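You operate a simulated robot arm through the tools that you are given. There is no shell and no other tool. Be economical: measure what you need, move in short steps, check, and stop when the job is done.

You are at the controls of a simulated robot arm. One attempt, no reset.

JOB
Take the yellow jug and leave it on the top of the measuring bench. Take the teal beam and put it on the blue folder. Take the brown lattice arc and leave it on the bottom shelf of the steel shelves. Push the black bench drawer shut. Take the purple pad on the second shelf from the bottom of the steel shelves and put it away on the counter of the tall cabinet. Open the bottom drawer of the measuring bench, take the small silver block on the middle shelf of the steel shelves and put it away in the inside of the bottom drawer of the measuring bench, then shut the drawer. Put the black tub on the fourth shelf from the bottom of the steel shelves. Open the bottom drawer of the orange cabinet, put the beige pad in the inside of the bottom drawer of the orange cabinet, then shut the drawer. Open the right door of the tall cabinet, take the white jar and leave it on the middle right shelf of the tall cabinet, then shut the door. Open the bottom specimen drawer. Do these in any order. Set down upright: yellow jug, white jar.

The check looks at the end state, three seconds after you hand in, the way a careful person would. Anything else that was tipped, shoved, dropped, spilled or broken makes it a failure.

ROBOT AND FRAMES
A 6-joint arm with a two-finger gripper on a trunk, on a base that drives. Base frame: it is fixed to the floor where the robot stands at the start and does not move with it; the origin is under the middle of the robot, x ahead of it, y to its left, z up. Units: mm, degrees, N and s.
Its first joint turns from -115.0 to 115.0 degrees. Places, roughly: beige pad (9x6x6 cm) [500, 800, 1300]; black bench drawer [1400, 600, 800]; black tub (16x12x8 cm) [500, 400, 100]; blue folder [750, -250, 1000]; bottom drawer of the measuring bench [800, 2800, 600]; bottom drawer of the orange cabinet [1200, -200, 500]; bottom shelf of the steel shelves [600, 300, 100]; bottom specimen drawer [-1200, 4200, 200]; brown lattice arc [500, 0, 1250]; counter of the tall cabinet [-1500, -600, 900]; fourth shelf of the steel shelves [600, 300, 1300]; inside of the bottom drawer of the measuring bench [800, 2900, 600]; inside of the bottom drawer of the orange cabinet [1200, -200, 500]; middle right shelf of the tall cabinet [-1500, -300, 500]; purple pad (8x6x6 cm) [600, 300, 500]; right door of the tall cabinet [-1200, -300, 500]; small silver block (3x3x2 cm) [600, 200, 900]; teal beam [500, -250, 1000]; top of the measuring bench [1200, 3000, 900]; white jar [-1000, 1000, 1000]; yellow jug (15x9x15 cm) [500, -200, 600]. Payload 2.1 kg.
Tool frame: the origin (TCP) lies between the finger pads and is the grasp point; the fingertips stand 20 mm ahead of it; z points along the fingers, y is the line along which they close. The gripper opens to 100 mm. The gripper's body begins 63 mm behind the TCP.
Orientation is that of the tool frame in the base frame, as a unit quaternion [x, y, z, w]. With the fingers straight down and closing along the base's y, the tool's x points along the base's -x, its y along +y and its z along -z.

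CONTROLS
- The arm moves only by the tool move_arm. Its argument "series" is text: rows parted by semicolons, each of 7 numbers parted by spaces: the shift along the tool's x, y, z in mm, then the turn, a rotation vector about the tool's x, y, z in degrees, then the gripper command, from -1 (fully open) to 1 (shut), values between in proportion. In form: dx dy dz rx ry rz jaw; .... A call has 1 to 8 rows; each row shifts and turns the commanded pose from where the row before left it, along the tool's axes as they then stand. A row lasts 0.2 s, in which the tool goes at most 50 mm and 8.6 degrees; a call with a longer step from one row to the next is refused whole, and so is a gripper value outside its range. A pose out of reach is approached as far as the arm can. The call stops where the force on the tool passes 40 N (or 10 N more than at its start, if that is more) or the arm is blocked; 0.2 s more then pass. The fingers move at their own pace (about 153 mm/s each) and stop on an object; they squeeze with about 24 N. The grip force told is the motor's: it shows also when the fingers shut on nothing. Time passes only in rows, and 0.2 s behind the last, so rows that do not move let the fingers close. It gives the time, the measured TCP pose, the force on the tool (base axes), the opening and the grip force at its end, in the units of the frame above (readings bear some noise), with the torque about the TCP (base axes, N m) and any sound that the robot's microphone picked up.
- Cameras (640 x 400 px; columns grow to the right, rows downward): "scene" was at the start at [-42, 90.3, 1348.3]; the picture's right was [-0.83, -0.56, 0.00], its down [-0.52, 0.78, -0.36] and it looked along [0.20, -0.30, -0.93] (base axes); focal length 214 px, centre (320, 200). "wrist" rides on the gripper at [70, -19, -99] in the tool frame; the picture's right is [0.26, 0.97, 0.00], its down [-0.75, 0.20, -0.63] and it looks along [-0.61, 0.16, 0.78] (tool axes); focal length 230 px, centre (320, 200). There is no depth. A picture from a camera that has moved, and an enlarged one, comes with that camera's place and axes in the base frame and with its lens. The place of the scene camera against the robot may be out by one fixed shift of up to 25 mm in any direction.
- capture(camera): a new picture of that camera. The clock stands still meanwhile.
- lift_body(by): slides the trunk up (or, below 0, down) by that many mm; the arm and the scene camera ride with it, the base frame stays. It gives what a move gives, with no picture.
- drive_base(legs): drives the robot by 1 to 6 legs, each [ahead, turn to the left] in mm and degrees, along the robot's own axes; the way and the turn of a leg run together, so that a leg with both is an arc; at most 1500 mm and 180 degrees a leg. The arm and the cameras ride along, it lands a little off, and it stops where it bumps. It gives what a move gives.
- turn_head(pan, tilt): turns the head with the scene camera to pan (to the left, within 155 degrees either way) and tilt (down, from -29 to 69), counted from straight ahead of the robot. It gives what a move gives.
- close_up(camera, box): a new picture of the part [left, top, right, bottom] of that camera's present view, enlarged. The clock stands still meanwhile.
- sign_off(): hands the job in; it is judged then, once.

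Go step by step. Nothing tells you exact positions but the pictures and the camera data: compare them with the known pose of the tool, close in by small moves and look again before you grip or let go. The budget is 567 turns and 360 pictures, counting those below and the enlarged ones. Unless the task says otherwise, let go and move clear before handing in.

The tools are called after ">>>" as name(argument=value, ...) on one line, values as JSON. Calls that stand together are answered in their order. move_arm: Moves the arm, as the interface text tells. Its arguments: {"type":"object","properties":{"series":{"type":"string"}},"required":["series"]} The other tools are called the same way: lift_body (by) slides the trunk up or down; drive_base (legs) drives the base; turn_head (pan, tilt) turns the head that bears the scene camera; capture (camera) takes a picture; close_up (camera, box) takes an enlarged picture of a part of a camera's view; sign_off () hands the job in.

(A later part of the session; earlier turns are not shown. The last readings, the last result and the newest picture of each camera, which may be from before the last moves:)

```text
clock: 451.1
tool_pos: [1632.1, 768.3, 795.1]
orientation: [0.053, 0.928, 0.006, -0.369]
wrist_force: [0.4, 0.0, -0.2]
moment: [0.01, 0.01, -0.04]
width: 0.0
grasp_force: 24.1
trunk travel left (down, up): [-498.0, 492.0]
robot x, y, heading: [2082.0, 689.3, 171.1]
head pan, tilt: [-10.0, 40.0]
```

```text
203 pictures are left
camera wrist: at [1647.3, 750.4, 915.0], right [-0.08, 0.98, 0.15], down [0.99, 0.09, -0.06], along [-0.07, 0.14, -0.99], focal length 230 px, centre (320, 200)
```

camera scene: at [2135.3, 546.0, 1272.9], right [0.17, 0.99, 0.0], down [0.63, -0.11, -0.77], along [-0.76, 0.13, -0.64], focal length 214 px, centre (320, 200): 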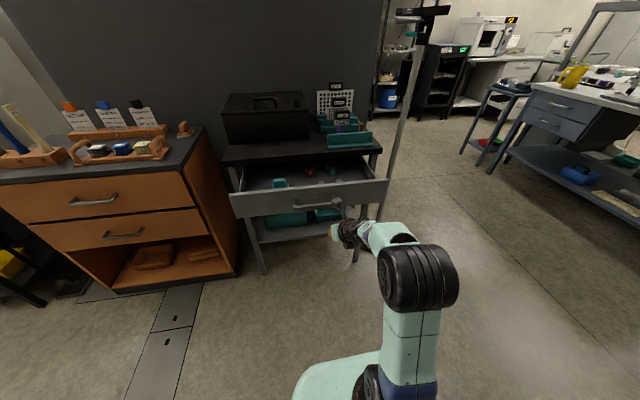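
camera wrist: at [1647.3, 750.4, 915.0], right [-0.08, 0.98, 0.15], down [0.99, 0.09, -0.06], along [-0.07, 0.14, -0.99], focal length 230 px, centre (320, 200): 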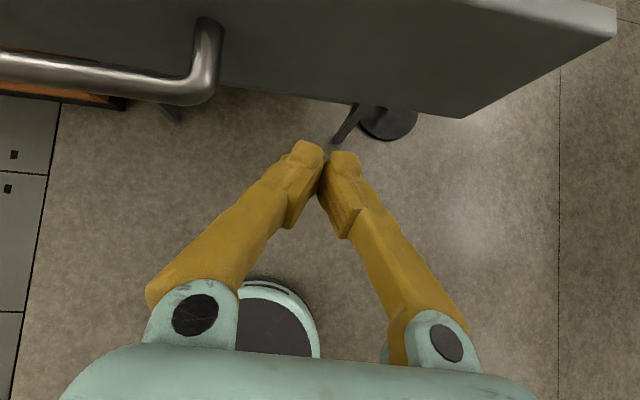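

Well placed right of the handle. Push.

>>> drive_base(legs=[[120, 0]])

>>> capture(camera="wrist")

```text
clock: 452.3
tool_pos: [1513.8, 786.1, 795.1]
orientation: [0.054, 0.928, 0.007, -0.369]
wrist_force: [0.4, 0.3, 0.0]
moment: [0.01, 0.0, -0.02]
width: 0.1
grasp_force: 23.7
trunk travel left (down, up): [-498.0, 492.0]
robot x, y, heading: [1966.2, 704.5, 171.2]
head pan, tilt: [-10.0, 40.0]
```

```text
202 pictures are left
camera wrist: at [1529.5, 768.7, 915.0], right [-0.08, 0.98, 0.15], down [0.99, 0.09, -0.06], along [-0.07, 0.14, -0.99], focal length 230 px, centre (320, 200)
```

wrist: 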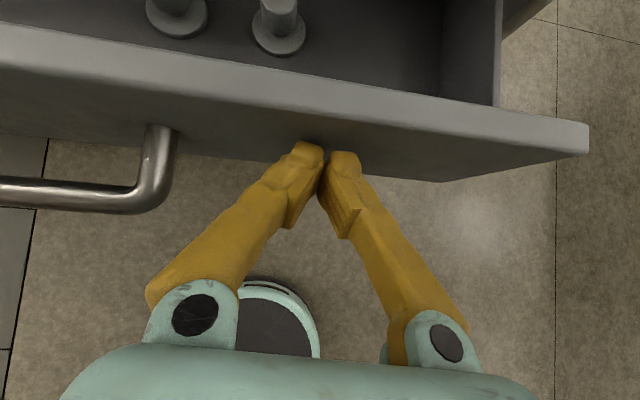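

>>> drive_base(legs=[[100, 0]])

>>> drive_base(legs=[[80, 0]])

>>> capture(camera="wrist")

```text
clock: 453.5
tool_pos: [1414.7, 801.7, 795.5]
orientation: [0.054, 0.928, 0.007, -0.369]
wrist_force: [0.5, -0.1, -0.5]
moment: [-0.03, 0.0, -0.02]
width: 0.0
grasp_force: 24.3
trunk travel left (down, up): [-498.0, 492.0]
robot x, y, heading: [1866.3, 721.1, 171.5]
head pan, tilt: [-10.0, 40.0]
```

```text
clock: 454.4
tool_pos: [1381.2, 805.9, 795.5]
orientation: [0.051, 0.929, 0.005, -0.366]
wrist_force: [20.0, -2.0, 7.8]
moment: [-0.11, 0.12, 0.1]
width: 0.2
grasp_force: 23.7
trunk travel left (down, up): [-498.0, 492.0]
robot x, y, heading: [1824.0, 730.5, 171.1]
head pan, tilt: [-10.0, 40.0]
stopped in leg 1: the force on the tool passed its limit at 143 N (the readings are from after the stop); the commanded pose is now the measured one
```

```text
201 pictures are left
camera wrist: at [1394.5, 788.9, 915.1], right [-0.09, 0.98, 0.15], down [0.99, 0.1, -0.06], along [-0.07, 0.14, -0.99], focal length 230 px, centre (320, 200)
```

wrist: 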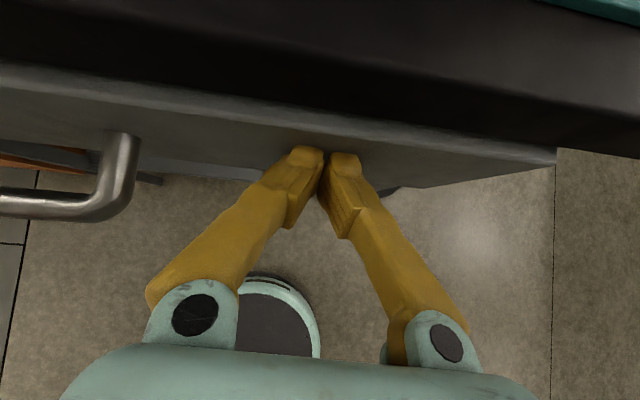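

Stopped; back off and verify it's shut.

>>> drive_base(legs=[[-300, 0], [0, 9]])

>>> turn_head(pan=0, tilt=30)

>>> capture(camera="scene")

>>> close_up(camera="scene", box=[220, 130, 420, 255])

```text
clock: 457.2
tool_pos: [1671.9, 688.2, 793.3]
orientation: [-0.023, 0.931, -0.024, -0.363]
wrist_force: [-0.2, -0.5, -0.1]
moment: [0.03, 0.0, -0.06]
width: 0.0
grasp_force: 24.0
trunk travel left (down, up): [-498.0, 492.0]
robot x, y, heading: [2128.5, 681.5, -179.8]
head pan, tilt: [-10.0, 40.0]
```

```text
clock: 457.9
tool_pos: [1670.9, 687.4, 792.5]
orientation: [-0.023, 0.931, -0.025, -0.363]
wrist_force: [-0.3, 0.4, -0.1]
moment: [-0.02, 0.0, 0.0]
width: 0.0
grasp_force: 24.0
trunk travel left (down, up): [-498.0, 492.0]
robot x, y, heading: [2125.8, 682.3, -179.7]
head pan, tilt: [0.0, 30.0]
```

```text
200 pictures are left
camera scene: at [2084.3, 537.9, 1306.2], right [-0.01, 1.0, 0.0], down [0.5, 0.0, -0.87], along [-0.87, -0.01, -0.5], focal length 214 px, centre (320, 200)
```

scene: 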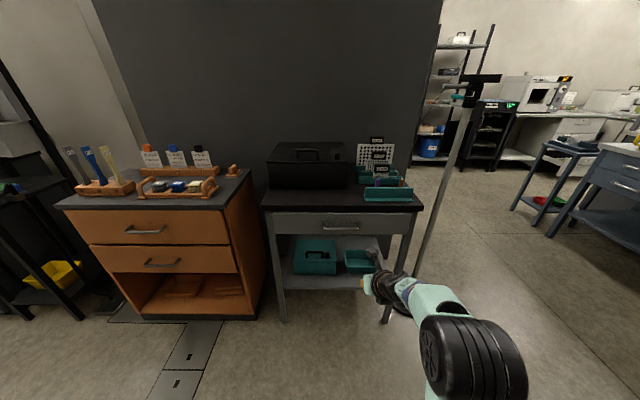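

```text
3.20 times, centred on (320, 192) of scene
camera zoom: at [2084.3, 537.9, 1306.2], right [-0.01, 1.0, 0.0], down [0.5, 0.0, -0.87], along [-0.87, -0.01, -0.5], focal length 686 px, centre (320, 224)
```

zoom: 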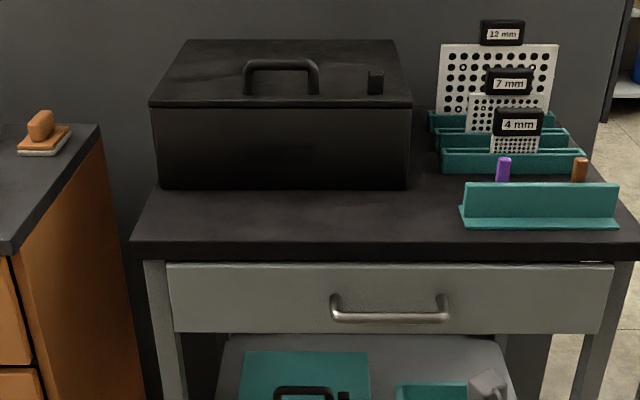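

Shut. Next the orange cabinet's bottom drawer: roll the tool −90° for the handle grip and move to y≈-190.

>>> move_arm(series="0 0 0 0 0 -8.2 -1; 0 0 0 0 0 -8.2 -1; 0 0 0 0 0 -8.2 -1; 0 0 0 0 0 -8.2 -1; 0 0 0 0 0 -8.2 -1; 0 0 0 0 0 -8.2 -1; 0 0 0 0 0 -8.2 -1; 0 0 0 0 0 -8.2 -1")

>>> move_arm(series="0 0 0 0 0 -8.2 -1; 0 0 0 0 0 -8.2 -1; 0 0 0 0 0 -8 -1; 0 0 0 0 0 0 -1")

>>> drive_base(legs=[[0, 90], [872, 0], [0, -90], [60, 0]])

>>> lift_body(by=-140)

>>> capture(camera="wrist")

>>> capture(camera="scene")

```text
clock: 459.7
tool_pos: [1671.3, 687.4, 793.7]
orientation: [-0.526, 0.769, 0.176, -0.319]
wrist_force: [0.1, -0.8, 0.0]
moment: [-0.01, 0.03, -0.01]
width: 99.9
grasp_force: 0.1
trunk travel left (down, up): [-498.0, 492.0]
robot x, y, heading: [2126.6, 681.0, -179.5]
head pan, tilt: [0.0, 30.0]
```

```text
clock: 460.7
tool_pos: [1670.8, 688.5, 794.2]
orientation: [0.675, -0.642, -0.239, 0.274]
wrist_force: [-0.9, -0.2, -0.7]
moment: [-0.01, -0.04, -0.02]
width: 100.1
grasp_force: 0.1
trunk travel left (down, up): [-498.0, 492.0]
robot x, y, heading: [2124.0, 681.7, -179.6]
head pan, tilt: [0.0, 30.0]
```

```text
clock: 473.4
tool_pos: [1640.6, -223.0, 792.9]
orientation: [0.705, -0.609, -0.226, 0.285]
wrist_force: [0.4, 0.4, -0.3]
moment: [0.03, -0.05, -0.01]
width: 99.9
grasp_force: 0.1
trunk travel left (down, up): [-498.0, 492.0]
robot x, y, heading: [2094.2, -189.3, -174.0]
head pan, tilt: [0.0, 30.0]
```

```text
clock: 475.1
tool_pos: [1639.0, -223.3, 653.0]
orientation: [0.704, -0.61, -0.226, 0.285]
wrist_force: [0.2, -0.2, 0.7]
moment: [-0.01, 0.01, 0.03]
width: 99.9
grasp_force: 0.0
trunk travel left (down, up): [-358.0, 632.0]
robot x, y, heading: [2092.1, -186.3, -174.1]
head pan, tilt: [0.0, 30.0]
```

```text
198 pictures are left
camera wrist: at [1730.8, -278.4, 715.0], right [-0.67, -0.35, 0.66], down [0.16, 0.8, 0.58], along [-0.73, 0.49, -0.48], focal length 230 px, centre (320, 200)
```

wrist: 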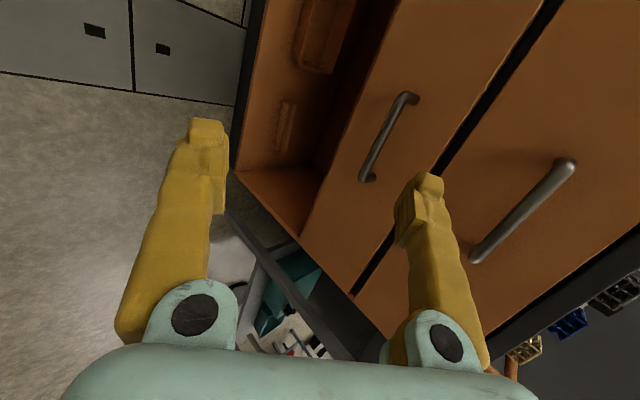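

```text
197 pictures are left
camera scene: at [2064.8, -331.9, 1166.2], right [-0.1, 0.99, 0.0], down [0.5, 0.05, -0.87], along [-0.86, -0.09, -0.5], focal length 214 px, centre (320, 200)
```

scene: 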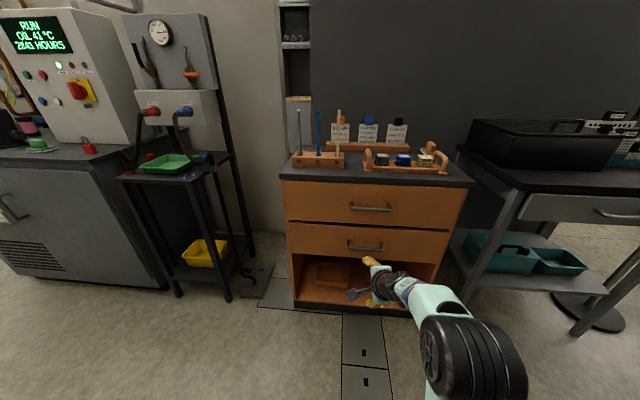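

Square up to the cabinet and approach for triangulation.

>>> drive_base(legs=[[0, -6], [90, 0]])

>>> capture(camera="wrist")

```text
clock: 476.7
tool_pos: [1550.5, -175.1, 653.1]
orientation: [0.672, -0.645, -0.239, 0.273]
wrist_force: [-1.0, -1.2, -0.2]
moment: [0.02, 0.03, 0.02]
width: 100.0
grasp_force: 0.1
trunk travel left (down, up): [-358.0, 632.0]
robot x, y, heading: [2005.7, -187.8, 179.9]
head pan, tilt: [0.0, 30.0]
```

```text
196 pictures are left
camera wrist: at [1635.1, -240.9, 714.7], right [-0.7, -0.28, 0.66], down [0.24, 0.78, 0.58], along [-0.68, 0.56, -0.48], focal length 230 px, centre (320, 200)
```

wrist: 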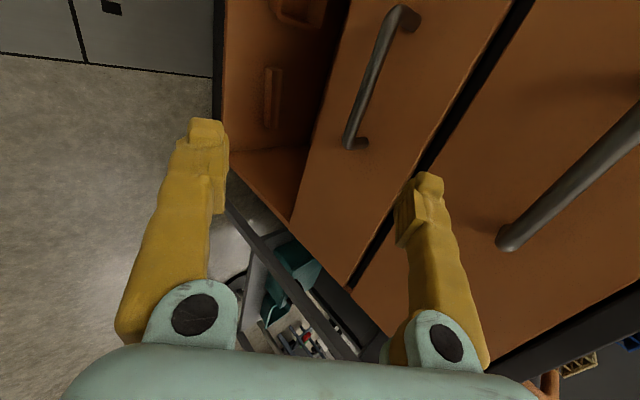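

Bar at about x≈1405, z≈566, y −277…−148. Go to pre-grasp.

>>> drive_base(legs=[[98, 0]])

>>> lift_body(by=-43)

>>> move_arm(series="0 0 0 0 0 0 0.3; 0 0 0 0 0 0 0.3; 0 0 0 0 0 0 0.3")

>>> capture(camera="wrist")

```text
clock: 477.8
tool_pos: [1451.3, -176.4, 653.2]
orientation: [0.673, -0.644, -0.24, 0.274]
wrist_force: [-0.1, -0.4, 0.1]
moment: [-0.04, 0.0, -0.01]
width: 100.0
grasp_force: 0.0
trunk travel left (down, up): [-358.0, 632.0]
robot x, y, heading: [1904.9, -183.7, 180.2]
head pan, tilt: [0.0, 30.0]
```

```text
clock: 478.7
tool_pos: [1452.0, -175.0, 610.5]
orientation: [0.672, -0.645, -0.24, 0.274]
wrist_force: [-0.5, -1.0, -0.1]
moment: [0.01, 0.02, 0.02]
width: 100.0
grasp_force: 0.0
trunk travel left (down, up): [-315.0, 675.0]
robot x, y, heading: [1908.7, -186.5, 179.9]
head pan, tilt: [0.0, 30.0]
```

```text
clock: 479.5
tool_pos: [1452.7, -175.9, 610.2]
orientation: [0.672, -0.645, -0.24, 0.274]
wrist_force: [-0.7, -0.2, 0.4]
moment: [0.03, -0.01, -0.04]
width: 35.0
grasp_force: 0.0
trunk travel left (down, up): [-315.0, 675.0]
robot x, y, heading: [1904.3, -186.5, 179.9]
head pan, tilt: [0.0, 30.0]
```

```text
195 pictures are left
camera wrist: at [1536.7, -241.2, 671.9], right [-0.7, -0.28, 0.66], down [0.24, 0.78, 0.58], along [-0.68, 0.56, -0.48], focal length 230 px, centre (320, 200)
```

wrist: 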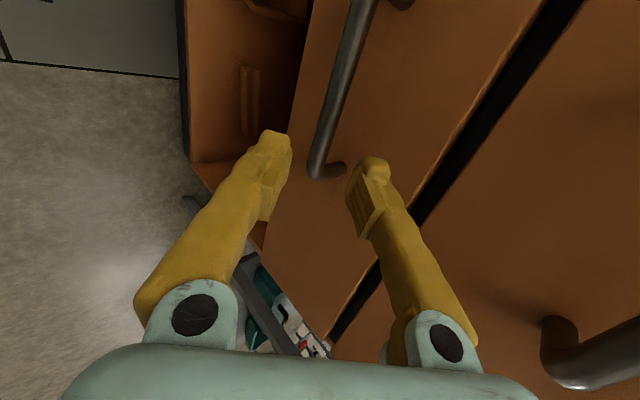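

Advance along the tool axis with slight corrections.

>>> move_arm(series="8 3 17 0 0 0 0.3; 7 3 17 0 0 0 0.3; 0 0 17 0 0 0 0.3; 0 0 0 0 0 0 0.3")

>>> capture(camera="wrist")

```text
clock: 480.5
tool_pos: [1414.1, -195.9, 577.2]
orientation: [0.672, -0.645, -0.24, 0.273]
wrist_force: [0.1, -0.3, 0.1]
moment: [-0.02, -0.02, -0.04]
width: 35.0
grasp_force: 0.1
trunk travel left (down, up): [-315.0, 675.0]
robot x, y, heading: [1910.0, -185.5, 180.1]
head pan, tilt: [0.0, 30.0]
```

```text
194 pictures are left
camera wrist: at [1498.0, -260.0, 639.2], right [-0.7, -0.28, 0.66], down [0.24, 0.78, 0.58], along [-0.68, 0.56, -0.48], focal length 230 px, centre (320, 200)
```

wrist: 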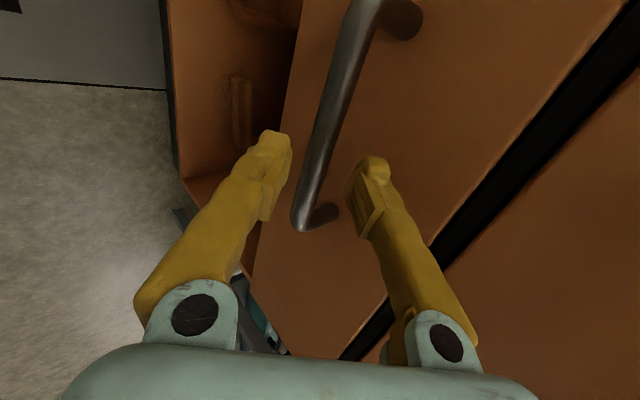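

>>> move_arm(series="0 0 10 0 0 0 0.3; 0 0 8 0 0 0 0.3; 0 0 0 0 0 0 0.3; 0 0 0 0 0 0 1; 0 0 0 0 0 0 1; 0 0 0 0 0 0 1")

>>> capture(camera="wrist")

>>> drive_base(legs=[[-100, 0]])

>>> capture(camera="scene")

```text
clock: 481.9
tool_pos: [1401.7, -196.0, 564.1]
orientation: [0.673, -0.645, -0.239, 0.272]
wrist_force: [6.0, 0.1, -7.0]
moment: [-0.31, -0.13, -0.45]
width: 14.0
grasp_force: 40.2
trunk travel left (down, up): [-315.0, 675.0]
robot x, y, heading: [1905.4, -191.1, 180.2]
head pan, tilt: [0.0, 30.0]
```

```text
193 pictures are left
camera wrist: at [1486.9, -260.7, 626.1], right [-0.7, -0.28, 0.66], down [0.24, 0.78, 0.58], along [-0.68, 0.56, -0.48], focal length 230 px, centre (320, 200)
```

wrist: 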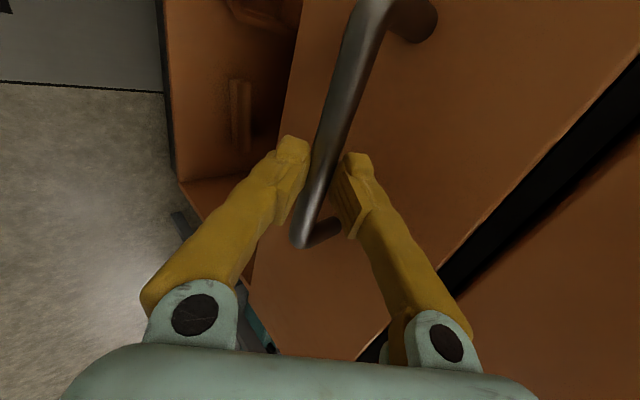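

```text
clock: 483.0
tool_pos: [1500.9, -196.5, 565.4]
orientation: [0.673, -0.645, -0.238, 0.272]
wrist_force: [1.6, 3.6, -7.3]
moment: [-0.21, -0.1, -0.58]
width: 14.2
grasp_force: 40.5
trunk travel left (down, up): [-315.0, 675.0]
robot x, y, heading: [2005.6, -186.1, -180.1]
head pan, tilt: [0.0, 30.0]
```

```text
192 pictures are left
camera scene: at [1961.8, -328.7, 1123.3], right [0.0, 1.0, 0.0], down [0.5, 0.0, -0.87], along [-0.87, 0.0, -0.5], focal length 214 px, centre (320, 200)
```

scene: 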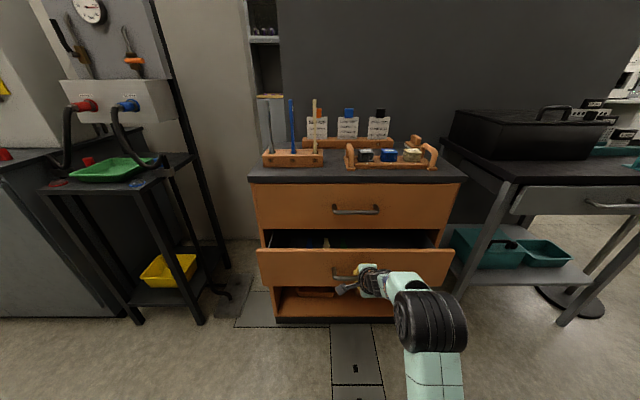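

Opening. Pull another 120 mm, then release.

>>> drive_base(legs=[[-120, 0]])

>>> move_arm(series="0 0 0 0 0 0 0.3; 0 0 0 0 0 0 0.3; 0 -3 -15 0 0 0 0.3; 0 0 -25 0 0 0 0.3; 0 0 -20 0 0 0 0.3; 0 0 0 0 0 0 -1")

>>> drive_base(legs=[[-120, 0]])

>>> capture(camera="scene")

```text
clock: 484.3
tool_pos: [1621.9, -195.8, 564.7]
orientation: [0.672, -0.645, -0.24, 0.273]
wrist_force: [1.3, -1.1, -6.0]
moment: [-0.37, -0.06, -0.35]
width: 14.1
grasp_force: 40.3
trunk travel left (down, up): [-315.0, 675.0]
robot x, y, heading: [2125.7, -184.2, -179.8]
head pan, tilt: [0.0, 30.0]
```

```text
clock: 485.7
tool_pos: [1664.6, -192.3, 607.5]
orientation: [0.673, -0.644, -0.24, 0.273]
wrist_force: [-0.3, -0.3, 0.0]
moment: [0.0, -0.02, -0.04]
width: 100.2
grasp_force: 0.1
trunk travel left (down, up): [-315.0, 675.0]
robot x, y, heading: [2129.6, -181.8, -180.0]
head pan, tilt: [0.0, 30.0]
```

```text
clock: 486.9
tool_pos: [1785.9, -193.8, 606.5]
orientation: [0.673, -0.643, -0.24, 0.274]
wrist_force: [0.3, -0.6, -0.4]
moment: [-0.01, -0.02, -0.01]
width: 99.9
grasp_force: 0.1
trunk travel left (down, up): [-315.0, 675.0]
robot x, y, heading: [2248.3, -184.2, -179.7]
head pan, tilt: [0.0, 30.0]
```

```text
191 pictures are left
camera scene: at [2205.9, -329.1, 1123.2], right [0.0, 1.0, 0.0], down [0.5, 0.0, -0.87], along [-0.87, 0.0, -0.5], focal length 214 px, centre (320, 200)
```

scene: 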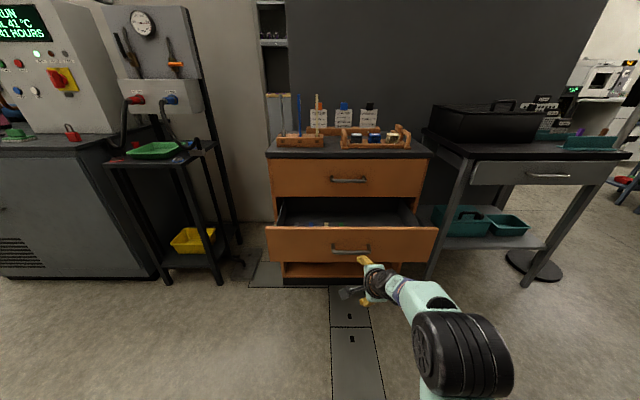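

The drawer is open. Now fetch the beige pad on the fourth shelf: roll the tool camera-up and drive around to the front side at y≈800.

>>> move_arm(series="0 0 0 0 0 8.2 -1; 0 0 0 0 0 8.2 -1; 0 0 0 0 0 8.2 -1; 0 0 0 0 0 8.2 -1; 0 0 0 0 0 8.2 -1; 0 0 0 0 0 8.2 -1; 0 0 0 0 0 8.2 -1; 0 0 0 0 0 8.2 -1")

>>> move_arm(series="0 0 0 0 0 8.2 -1; 0 0 0 0 0 8.2 -1; 0 0 0 0 0 8 -1; 0 0 0 0 0 0 -1")

>>> drive_base(legs=[[0, -90], [1500, 0], [330, 0], [0, 90], [1500, 0], [1000, 0]])

>>> drive_base(legs=[[0, 90], [850, 0], [0, 90]])

>>> lift_body(by=400)

>>> lift_body(by=250)

>>> capture(camera="scene")

>>> capture(camera="wrist")

```text
clock: 488.7
tool_pos: [1786.2, -194.8, 606.7]
orientation: [-0.216, 0.906, 0.053, -0.36]
wrist_force: [0.3, -1.2, -0.2]
moment: [0.0, -0.05, -0.05]
width: 100.1
grasp_force: 0.0
trunk travel left (down, up): [-315.0, 675.0]
robot x, y, heading: [2246.9, -186.6, -179.8]
head pan, tilt: [0.0, 30.0]
```

```text
clock: 489.7
tool_pos: [1784.8, -195.1, 607.9]
orientation: [-0.02, 0.931, -0.023, -0.362]
wrist_force: [0.2, -0.3, 0.3]
moment: [0.02, -0.01, 0.04]
width: 100.0
grasp_force: 0.2
trunk travel left (down, up): [-315.0, 675.0]
robot x, y, heading: [2250.0, -189.1, -179.7]
head pan, tilt: [0.0, 30.0]
```

```text
clock: 518.7
tool_pos: [-662.3, 1787.8, 607.6]
orientation: [0.002, 0.931, -0.015, -0.364]
wrist_force: [0.8, -0.4, -0.6]
moment: [-0.01, -0.02, -0.02]
width: 99.8
grasp_force: 0.0
trunk travel left (down, up): [-315.0, 675.0]
robot x, y, heading: [-202.8, 1773.5, 177.2]
head pan, tilt: [0.0, 30.0]
```

```text
clock: 530.7
tool_pos: [136.1, 830.6, 607.0]
orientation: [0.929, -0.073, 0.363, 0.012]
wrist_force: [-0.4, 0.4, -0.1]
moment: [0.0, -0.02, 0.02]
width: 99.8
grasp_force: 0.0
trunk travel left (down, up): [-315.0, 675.0]
robot x, y, heading: [-318.0, 919.7, -11.2]
head pan, tilt: [0.0, 30.0]
```

```text
clock: 534.5
tool_pos: [136.7, 831.8, 1008.4]
orientation: [0.929, -0.072, 0.363, 0.011]
wrist_force: [0.1, 0.0, 0.0]
moment: [-0.01, -0.01, 0.0]
width: 100.0
grasp_force: 0.1
trunk travel left (down, up): [-715.0, 275.0]
robot x, y, heading: [-317.7, 917.9, -11.3]
head pan, tilt: [0.0, 30.0]
```

```text
clock: 537.1
tool_pos: [136.5, 832.3, 1257.3]
orientation: [0.929, -0.072, 0.363, 0.012]
wrist_force: [-0.7, 0.0, 0.1]
moment: [0.06, 0.0, -0.02]
width: 100.0
grasp_force: 0.2
trunk travel left (down, up): [-965.0, 25.0]
robot x, y, heading: [-320.9, 917.0, -11.4]
head pan, tilt: [0.0, 30.0]
```

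```text
190 pictures are left
camera scene: at [-274.2, 1046.1, 1773.2], right [-0.2, -0.98, 0.0], down [-0.49, 0.1, -0.87], along [0.85, -0.17, -0.5], focal length 214 px, centre (320, 200)
```

scene: 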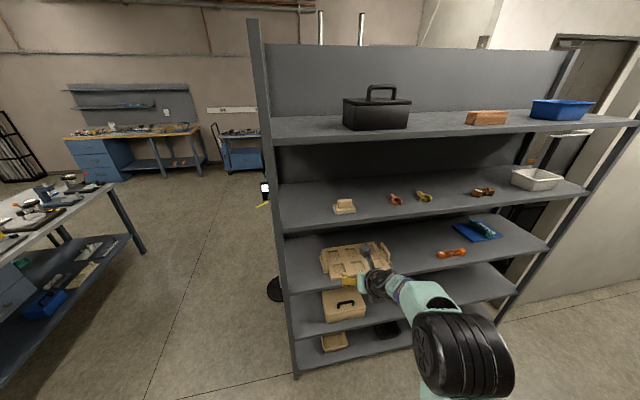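

```text
189 pictures are left
camera wrist: at [123.8, 848.2, 1377.2], right [0.05, -0.99, 0.15], down [-1.0, -0.06, -0.05], along [0.06, -0.14, -0.99], focal length 230 px, centre (320, 200)
```

wrist: 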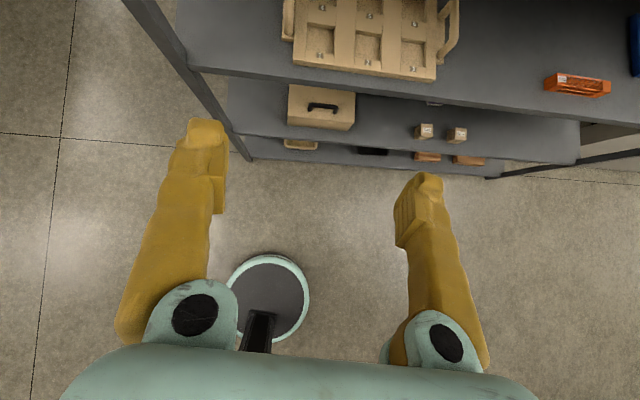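

I raise the arm above the fourth shelf, aim at the pad (≈(490,796)), and approach.

>>> move_arm(series="17 0 -18 0 0 0 -1; 17 0 -18 0 0 0 -1; 17 0 -18 0 0 0 -1; 17 0 -18 0 0 0 -1; 17 0 -18 0 0 0 -1; 17 0 -18 0 0 0 -1; 0 0 0 0 0 0 -1")

>>> drive_base(legs=[[0, 2], [170, 0]])

>>> capture(camera="wrist")

```text
clock: 538.7
tool_pos: [138.0, 823.8, 1404.1]
orientation: [0.929, -0.072, 0.363, 0.012]
wrist_force: [0.2, 0.7, 0.1]
moment: [0.03, -0.01, -0.04]
width: 100.0
grasp_force: 0.0
trunk travel left (down, up): [-965.0, 25.0]
robot x, y, heading: [-318.8, 917.5, -11.5]
head pan, tilt: [0.0, 30.0]
```

```text
clock: 540.5
tool_pos: [305.6, 813.2, 1404.7]
orientation: [0.929, -0.057, 0.365, 0.007]
wrist_force: [-1.0, 0.4, -0.5]
moment: [-0.01, -0.04, 0.0]
width: 99.9
grasp_force: 0.0
trunk travel left (down, up): [-965.0, 25.0]
robot x, y, heading: [-148.8, 885.8, -9.3]
head pan, tilt: [0.0, 30.0]
```

```text
188 pictures are left
camera wrist: at [292.2, 829.2, 1524.9], right [0.08, -0.99, 0.15], down [-0.99, -0.09, -0.05], along [0.07, -0.14, -0.99], focal length 230 px, centre (320, 200)
```

wrist: 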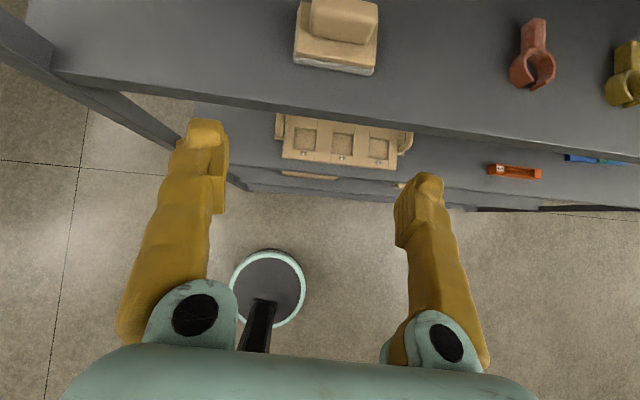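

The beige pad: plate with a ridge, around (458,797), roughly aligned with the jaws. Move closer.

>>> drive_base(legs=[[95, 0]])

>>> capture(camera="wrist")

```text
clock: 541.7
tool_pos: [389.5, 798.5, 1410.1]
orientation: [0.928, -0.057, 0.369, 0.008]
wrist_force: [2.0, -0.4, 0.8]
moment: [0.0, 0.11, 0.05]
width: 99.9
grasp_force: 0.0
trunk travel left (down, up): [-965.0, 25.0]
robot x, y, heading: [-54.1, 873.1, -9.6]
head pan, tilt: [0.0, 30.0]
```

```text
187 pictures are left
camera wrist: at [375.3, 814.8, 1529.3], right [0.08, -0.99, 0.15], down [-0.99, -0.09, -0.06], along [0.07, -0.14, -0.99], focal length 230 px, centre (320, 200)
```

wrist: 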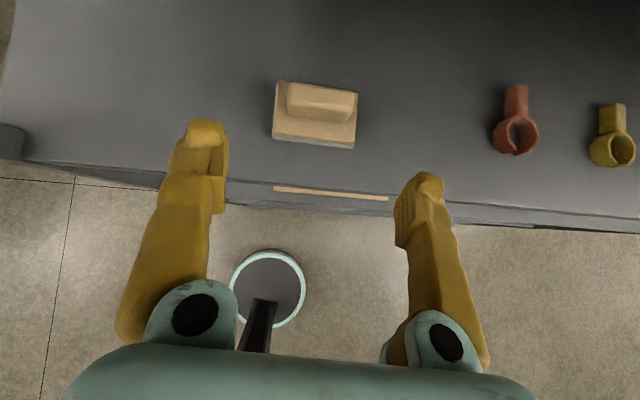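

Pad body centre ≈(472,796), ~52 mm along y. Turn +1.3°, drive 74, then lower.

>>> drive_base(legs=[[0, 1.4], [72, 0]])

>>> lift_body(by=-35)

>>> capture(camera="wrist")

```text
clock: 543.0
tool_pos: [466.9, 798.2, 1408.2]
orientation: [0.928, -0.046, 0.369, 0.003]
wrist_force: [1.9, -0.6, 0.7]
moment: [0.04, 0.15, 0.03]
width: 100.0
grasp_force: 0.0
trunk travel left (down, up): [-965.0, 25.0]
robot x, y, heading: [13.6, 863.3, -8.2]
head pan, tilt: [0.0, 30.0]
```

```text
clock: 543.8
tool_pos: [461.8, 800.5, 1375.6]
orientation: [0.928, -0.046, 0.37, 0.003]
wrist_force: [0.1, 0.3, -0.3]
moment: [0.01, 0.02, 0.0]
width: 100.0
grasp_force: 0.0
trunk travel left (down, up): [-930.0, 60.0]
robot x, y, heading: [18.9, 863.4, -8.1]
head pan, tilt: [0.0, 30.0]
```

```text
186 pictures are left
camera wrist: at [446.2, 815.6, 1495.2], right [0.1, -0.98, 0.15], down [-0.99, -0.11, -0.06], along [0.08, -0.14, -0.99], focal length 230 px, centre (320, 200)
```

wrist: 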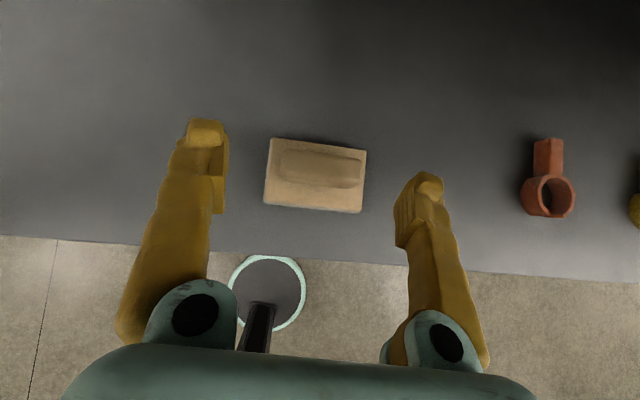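

Fine-tune: −0.6°, +10 mm; lower 32.

>>> drive_base(legs=[[0, -0.6], [10, 0]])

>>> lift_body(by=-30)

>>> capture(camera="wrist")

```text
clock: 544.9
tool_pos: [458.4, 795.7, 1379.0]
orientation: [0.926, -0.05, 0.374, 0.005]
wrist_force: [0.7, 0.5, 0.3]
moment: [0.02, -0.01, -0.04]
width: 99.7
grasp_force: 0.0
trunk travel left (down, up): [-930.0, 60.0]
robot x, y, heading: [25.3, 862.7, -8.6]
head pan, tilt: [0.0, 30.0]
```

```text
clock: 545.6
tool_pos: [460.7, 795.7, 1349.0]
orientation: [0.926, -0.05, 0.374, 0.005]
wrist_force: [-0.5, -0.5, -0.3]
moment: [0.0, 0.01, 0.02]
width: 100.1
grasp_force: 0.0
trunk travel left (down, up): [-900.0, 90.0]
robot x, y, heading: [25.6, 861.5, -8.7]
head pan, tilt: [0.0, 30.0]
```

```text
185 pictures are left
camera wrist: at [444.4, 811.3, 1468.1], right [0.09, -0.98, 0.15], down [-0.99, -0.1, -0.07], along [0.09, -0.14, -0.99], focal length 230 px, centre (320, 200)
```

wrist: 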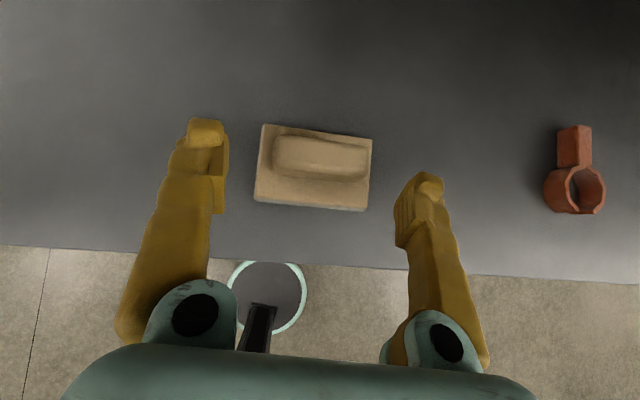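

The robot may be rocking slightly at this height; I let it settle and read again.

>>> move_arm(series="0 0 0 0 0 0 -1; 0 0 0 0 0 0 -1; 0 0 0 0 0 0 -1; 0 0 0 0 0 0 -1; 0 0 0 0 0 0 -1")

>>> turn_head(pan=0, tilt=60)

>>> capture(camera="scene")

```text
clock: 546.8
tool_pos: [461.3, 796.2, 1349.0]
orientation: [0.927, -0.051, 0.373, 0.005]
wrist_force: [0.6, -0.7, -0.4]
moment: [0.02, -0.03, -0.02]
width: 99.8
grasp_force: 0.0
trunk travel left (down, up): [-900.0, 90.0]
robot x, y, heading: [27.5, 863.3, -8.9]
head pan, tilt: [0.0, 30.0]
```

```text
clock: 547.8
tool_pos: [460.7, 796.1, 1347.5]
orientation: [0.926, -0.05, 0.374, 0.005]
wrist_force: [0.3, -0.1, 0.6]
moment: [0.0, -0.01, -0.02]
width: 100.1
grasp_force: 0.0
trunk travel left (down, up): [-900.0, 90.0]
robot x, y, heading: [24.2, 863.5, -8.5]
head pan, tilt: [0.0, 60.0]
```

```text
184 pictures are left
camera scene: at [40.6, 996.8, 1666.2], right [-0.15, -0.99, 0.0], down [-0.86, 0.13, -0.5], along [0.49, -0.08, -0.87], focal length 214 px, centre (320, 200)
```

scene: 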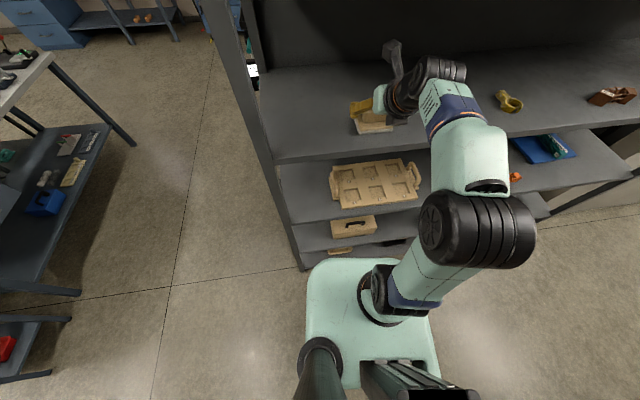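

It's steady. Move the tool 10 mm ahead with the arm, and 6 mm down.

>>> move_arm(series="4 0 9 0 0 0 -1; 0 0 0 0 0 0 -1; 0 0 0 0 0 0 -1")

>>> capture(camera="wrist")

```text
clock: 548.6
tool_pos: [468.9, 796.6, 1346.0]
orientation: [0.926, -0.051, 0.373, 0.005]
wrist_force: [-0.1, 0.1, 0.6]
moment: [0.03, 0.0, -0.01]
width: 100.2
grasp_force: 0.1
trunk travel left (down, up): [-900.0, 90.0]
robot x, y, heading: [25.5, 865.7, -8.5]
head pan, tilt: [0.0, 60.0]
```

```text
183 pictures are left
camera wrist: at [452.8, 811.6, 1465.5], right [0.09, -0.98, 0.15], down [-0.99, -0.1, -0.07], along [0.09, -0.14, -0.99], focal length 230 px, centre (320, 200)
```

wrist: 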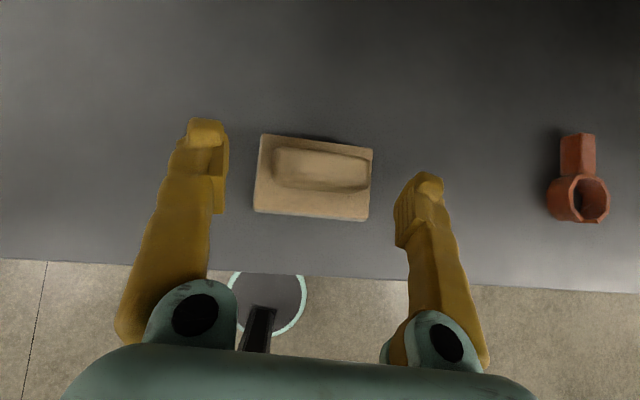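

Aligned. Lower 5 and close.

>>> lift_body(by=-6)

>>> move_arm(series="0 0 0 0 0 0 -0.3; 0 0 0 0 0 0 1; 0 0 0 0 0 0 1; 0 0 0 0 0 0 1")

>>> lift_body(by=30)

>>> capture(camera="wrist")

```text
clock: 549.1
tool_pos: [469.2, 795.8, 1339.8]
orientation: [0.926, -0.049, 0.373, 0.005]
wrist_force: [-0.4, 0.9, 0.0]
moment: [-0.01, 0.0, 0.03]
width: 100.0
grasp_force: 0.0
trunk travel left (down, up): [-894.0, 96.0]
robot x, y, heading: [22.8, 863.0, -8.6]
head pan, tilt: [0.0, 60.0]
```

```text
clock: 550.1
tool_pos: [469.3, 795.7, 1340.6]
orientation: [0.926, -0.05, 0.374, 0.005]
wrist_force: [0.8, -1.0, 1.0]
moment: [0.03, -0.02, 0.0]
width: 61.8
grasp_force: 24.0
trunk travel left (down, up): [-894.0, 96.0]
robot x, y, heading: [28.0, 864.2, -8.8]
head pan, tilt: [0.0, 60.0]
```

```text
clock: 550.9
tool_pos: [468.8, 796.0, 1368.7]
orientation: [0.926, -0.051, 0.373, 0.006]
wrist_force: [0.6, -0.5, -1.1]
moment: [0.01, -0.01, 0.03]
width: 62.1
grasp_force: 23.5
trunk travel left (down, up): [-924.0, 66.0]
robot x, y, heading: [26.4, 864.9, -8.7]
head pan, tilt: [0.0, 60.0]
```

```text
182 pictures are left
camera wrist: at [453.1, 811.6, 1489.4], right [0.09, -0.98, 0.15], down [-0.99, -0.1, -0.07], along [0.09, -0.14, -0.99], focal length 230 px, centre (320, 200)
```

wrist: 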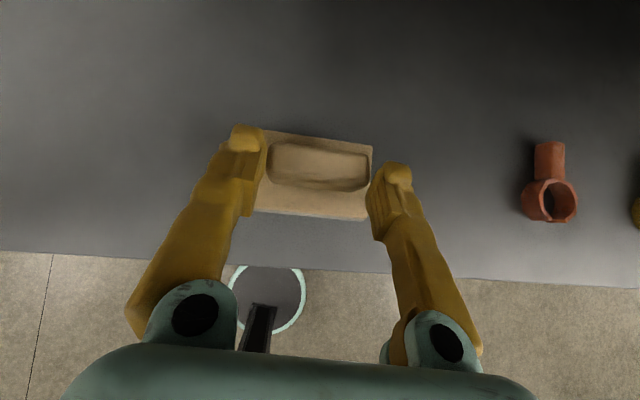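

Pad held. Back out, lower the trunk, and drive around to the orange cabinet.

>>> drive_base(legs=[[-300, 0], [0, 98.7], [800, 0], [0, -90]])

>>> lift_body(by=-400)

>>> drive_base(legs=[[1500, 0], [1000, 0], [0, -90]])

>>> capture(camera="wrist")

```text
clock: 564.9
tool_pos: [171.0, 1712.7, 1370.4]
orientation: [0.927, 0.017, 0.373, -0.022]
wrist_force: [0.0, -0.1, -0.6]
moment: [0.0, 0.02, -0.02]
width: 61.5
grasp_force: 24.4
trunk travel left (down, up): [-924.0, 66.0]
robot x, y, heading: [-276.6, 1714.9, -0.4]
head pan, tilt: [0.0, 60.0]
```

```text
clock: 568.7
tool_pos: [171.5, 1712.6, 970.1]
orientation: [0.928, 0.017, 0.373, -0.022]
wrist_force: [0.9, -0.1, -0.7]
moment: [-0.03, 0.01, -0.01]
width: 61.8
grasp_force: 23.9
trunk travel left (down, up): [-524.0, 466.0]
robot x, y, heading: [-277.7, 1717.7, -0.4]
head pan, tilt: [0.0, 60.0]
```

```text
clock: 584.7
tool_pos: [2129.4, 1170.2, 970.2]
orientation: [-0.633, 0.679, -0.265, -0.263]
wrist_force: [0.1, 0.2, -1.1]
moment: [-0.04, 0.03, -0.02]
width: 61.7
grasp_force: 23.9
trunk travel left (down, up): [-524.0, 466.0]
robot x, y, heading: [2180.4, 1615.4, -96.1]
head pan, tilt: [0.0, 60.0]
```

```text
181 pictures are left
camera wrist: at [2146.3, 1186.7, 1089.4], right [-0.98, -0.13, 0.15], down [-0.14, 0.99, -0.07], along [-0.14, -0.09, -0.99], focal length 230 px, centre (320, 200)
```

wrist: 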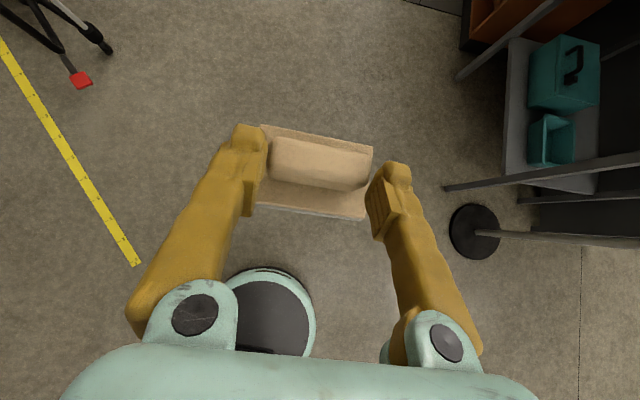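

Continue to the cabinet; then look down into the drawer.

>>> drive_base(legs=[[0, 6], [1500, 0], [300, 0], [0, -90]])

>>> capture(camera="wrist")

>>> turn_head(pan=0, tilt=40)

>>> capture(camera="scene")

```text
clock: 598.2
tool_pos: [1677.6, -150.9, 970.2]
orientation: [0.015, 0.928, -0.009, -0.372]
wrist_force: [0.3, 0.2, -0.3]
moment: [0.02, -0.02, 0.0]
width: 61.7
grasp_force: 23.9
trunk travel left (down, up): [-524.0, 466.0]
robot x, y, heading: [2123.0, -186.1, 175.7]
head pan, tilt: [0.0, 60.0]
```

```text
180 pictures are left
camera wrist: at [1695.6, -167.9, 1089.4], right [-0.16, 0.97, 0.15], down [0.98, 0.18, -0.07], along [-0.1, 0.14, -0.99], focal length 230 px, centre (320, 200)
```

wrist: 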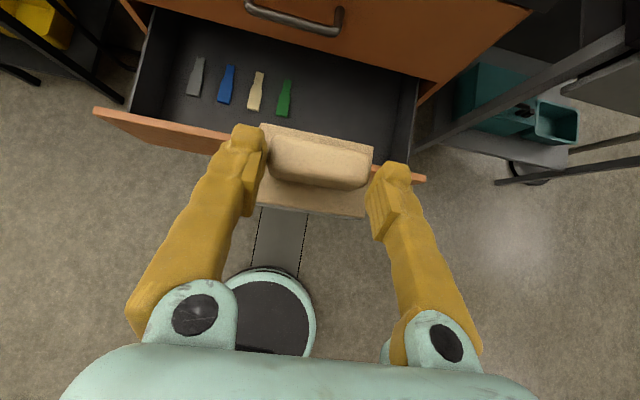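

```text
clock: 599.0
tool_pos: [1676.3, -151.0, 969.5]
orientation: [0.015, 0.928, -0.009, -0.372]
wrist_force: [0.0, 0.3, -1.2]
moment: [0.01, -0.03, -0.01]
width: 61.7
grasp_force: 23.9
trunk travel left (down, up): [-524.0, 466.0]
robot x, y, heading: [2125.2, -185.0, 175.2]
head pan, tilt: [0.0, 40.0]
```

```text
179 pictures are left
camera scene: at [2075.5, -325.5, 1316.8], right [0.08, 1.0, 0.0], down [0.64, -0.05, -0.77], along [-0.76, 0.06, -0.64], focal length 214 px, centre (320, 200)
```

scene: 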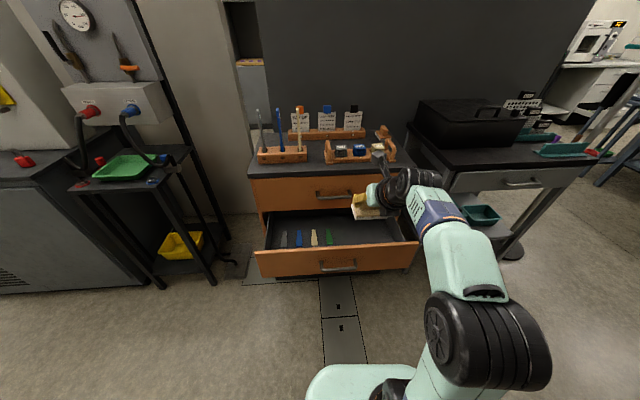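

The right half of the drawer is free. I steepen the tool to ~30°, aim at (1465,-80), and lower.

>>> move_arm(series="0 0 0 0 -4.5 0 1; 0 0 0 0 -4.5 0 1; 0 0 0 0 -4 0 1; 0 0 0 0 0 0 1")

>>> drive_base(legs=[[0, -4.5], [200, 0]])

>>> lift_body(by=-260)

>>> capture(camera="wrist")

```text
clock: 600.0
tool_pos: [1678.6, -142.8, 968.5]
orientation: [0.013, 0.964, -0.012, -0.266]
wrist_force: [-0.2, 0.0, -0.4]
moment: [0.0, 0.03, 0.02]
width: 61.7
grasp_force: 23.6
out of reach, approached as far as the arm can: row 2, 3
trunk travel left (down, up): [-524.0, 466.0]
robot x, y, heading: [2127.9, -185.6, 175.6]
head pan, tilt: [0.0, 40.0]
```

```text
clock: 602.1
tool_pos: [1488.8, -80.1, 969.5]
orientation: [0.048, 0.963, -0.002, -0.266]
wrist_force: [-0.4, -0.3, -1.7]
moment: [0.04, -0.03, 0.0]
width: 61.7
grasp_force: 23.7
trunk travel left (down, up): [-524.0, 466.0]
robot x, y, heading: [1930.3, -154.3, 171.4]
head pan, tilt: [0.0, 40.0]
```

```text
clock: 604.7
tool_pos: [1489.3, -81.7, 708.9]
orientation: [0.048, 0.962, -0.002, -0.267]
wrist_force: [-0.2, -0.1, -0.8]
moment: [0.0, -0.02, -0.02]
width: 61.7
grasp_force: 24.0
trunk travel left (down, up): [-264.0, 726.0]
robot x, y, heading: [1929.4, -157.1, 171.4]
head pan, tilt: [0.0, 40.0]
```

```text
178 pictures are left
camera wrist: at [1478.7, -96.0, 829.0], right [-0.13, 0.99, 0.1], down [0.98, 0.12, 0.15], along [0.13, 0.12, -0.98], focal length 230 px, centre (320, 200)
```

wrist: 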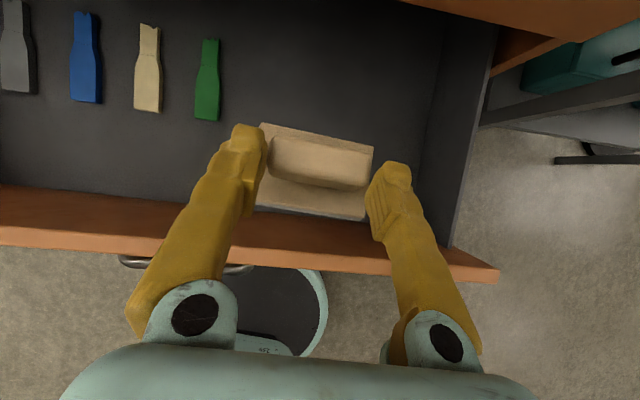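

Move 48 mm further in so the gripper clears the drawer front, then lower.

>>> drive_base(legs=[[48, 0]])

>>> lift_body(by=-100)

>>> capture(camera="wrist")

```text
clock: 605.6
tool_pos: [1441.2, -73.3, 708.1]
orientation: [0.048, 0.963, -0.002, -0.267]
wrist_force: [0.3, -0.5, -0.1]
moment: [0.0, -0.03, -0.03]
width: 61.7
grasp_force: 23.7
trunk travel left (down, up): [-264.0, 726.0]
robot x, y, heading: [1880.1, -149.6, 171.3]
head pan, tilt: [0.0, 40.0]
```

```text
clock: 607.0
tool_pos: [1442.3, -73.2, 608.1]
orientation: [0.048, 0.962, -0.003, -0.268]
wrist_force: [0.1, -0.1, -0.9]
moment: [0.02, 0.0, -0.02]
width: 61.6
grasp_force: 23.5
trunk travel left (down, up): [-164.0, 826.0]
robot x, y, heading: [1882.1, -150.1, 171.3]
head pan, tilt: [0.0, 40.0]
```

```text
177 pictures are left
camera wrist: at [1431.7, -88.7, 729.0], right [-0.13, 0.99, 0.1], down [0.98, 0.11, 0.15], along [0.14, 0.12, -0.98], focal length 230 px, centre (320, 200)
```

wrist: 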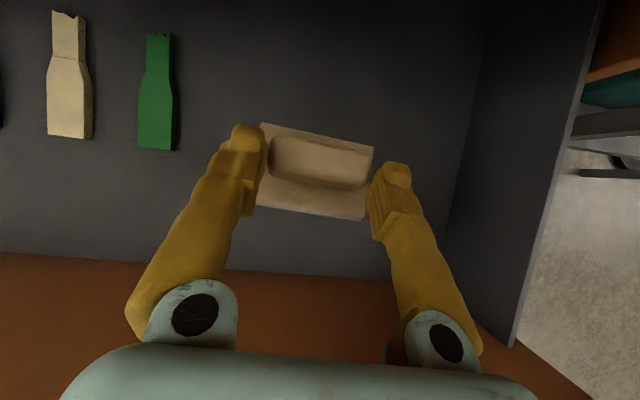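

Clear all round. Continue down until contact.

>>> lift_body(by=-30)

>>> lift_body(by=-12)

>>> lift_body(by=-10)

>>> lift_body(by=-8)

>>> capture(camera="wrist")

```text
clock: 607.7
tool_pos: [1441.4, -73.5, 579.0]
orientation: [0.048, 0.963, -0.003, -0.267]
wrist_force: [0.1, -0.1, -0.4]
moment: [0.0, 0.02, 0.01]
width: 61.8
grasp_force: 24.3
trunk travel left (down, up): [-134.0, 856.0]
robot x, y, heading: [1882.4, -150.5, 171.2]
head pan, tilt: [0.0, 40.0]
```

```text
clock: 608.3
tool_pos: [1442.0, -73.8, 566.2]
orientation: [0.048, 0.963, -0.002, -0.266]
wrist_force: [-0.7, -0.2, -0.2]
moment: [0.02, 0.03, -0.02]
width: 61.9
grasp_force: 24.0
trunk travel left (down, up): [-122.0, 868.0]
robot x, y, heading: [1882.0, -149.0, 171.3]
head pan, tilt: [0.0, 40.0]
```

```text
clock: 608.9
tool_pos: [1441.6, -73.4, 557.0]
orientation: [0.048, 0.963, -0.002, -0.267]
wrist_force: [-0.4, 0.2, -0.2]
moment: [-0.02, 0.02, -0.01]
width: 61.8
grasp_force: 24.6
trunk travel left (down, up): [-112.0, 878.0]
robot x, y, heading: [1884.3, -147.5, 171.3]
head pan, tilt: [0.0, 40.0]
```

```text
clock: 609.5
tool_pos: [1442.7, -74.4, 550.9]
orientation: [0.049, 0.962, -0.002, -0.269]
wrist_force: [-1.6, -0.8, 8.5]
moment: [0.38, 0.4, 0.07]
width: 61.7
grasp_force: 24.2
trunk travel left (down, up): [-104.0, 886.0]
robot x, y, heading: [1883.2, -149.3, 171.2]
head pan, tilt: [0.0, 40.0]
```

```text
176 pictures are left
camera wrist: at [1432.4, -89.1, 670.7], right [-0.13, 0.99, 0.11], down [0.98, 0.12, 0.14], along [0.13, 0.12, -0.98], focal length 230 px, centre (320, 200)
```

wrist: 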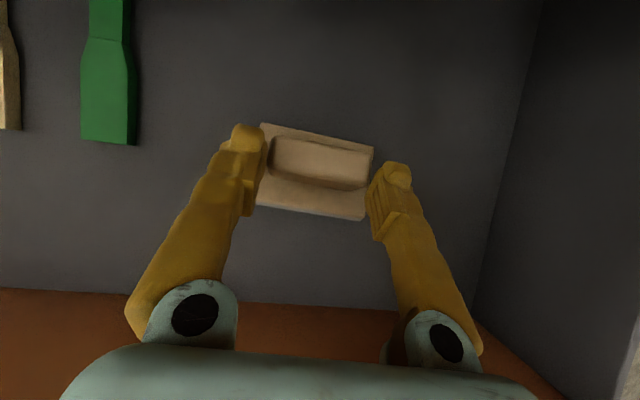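

Contact. Release and rise.

>>> move_arm(series="0 0 0 0 0 0 -0.5; 0 0 0 0 0 0 -0.7; 0 0 0 0 0 0 -0.7")

>>> lift_body(by=60)

>>> lift_body(by=160)

>>> capture(camera="wrist")

```text
clock: 610.3
tool_pos: [1441.4, -74.1, 548.6]
orientation: [0.048, 0.963, -0.003, -0.267]
wrist_force: [0.0, 0.4, 0.5]
moment: [0.01, 0.04, 0.01]
width: 85.1
grasp_force: 0.1
trunk travel left (down, up): [-104.0, 886.0]
robot x, y, heading: [1883.8, -146.5, 171.5]
head pan, tilt: [0.0, 40.0]
```

```text
clock: 611.3
tool_pos: [1441.2, -73.7, 607.7]
orientation: [0.049, 0.962, -0.002, -0.267]
wrist_force: [-0.5, -0.5, -0.8]
moment: [0.01, -0.02, 0.01]
width: 84.8
grasp_force: 0.1
trunk travel left (down, up): [-164.0, 826.0]
robot x, y, heading: [1881.6, -149.0, 171.4]
head pan, tilt: [0.0, 40.0]
```

```text
clock: 613.1
tool_pos: [1442.2, -74.8, 768.1]
orientation: [0.049, 0.963, -0.002, -0.267]
wrist_force: [0.1, 0.2, -0.2]
moment: [0.02, 0.02, -0.02]
width: 85.1
grasp_force: 0.1
trunk travel left (down, up): [-324.0, 666.0]
robot x, y, heading: [1883.1, -147.9, 171.2]
head pan, tilt: [0.0, 40.0]
```

```text
175 pictures are left
camera wrist: at [1431.6, -88.8, 889.0], right [-0.13, 0.99, 0.1], down [0.98, 0.11, 0.15], along [0.14, 0.12, -0.98], focal length 230 px, centre (320, 200)
```

wrist: 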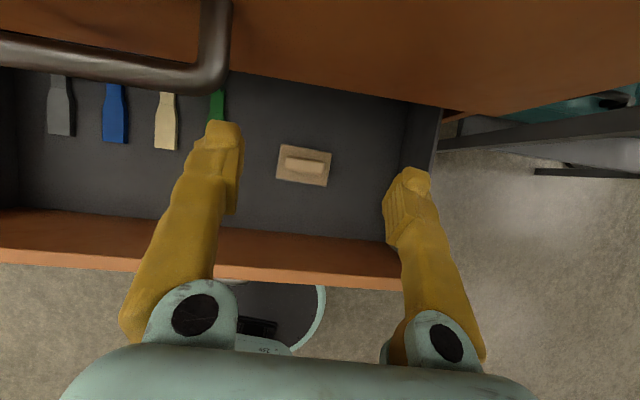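

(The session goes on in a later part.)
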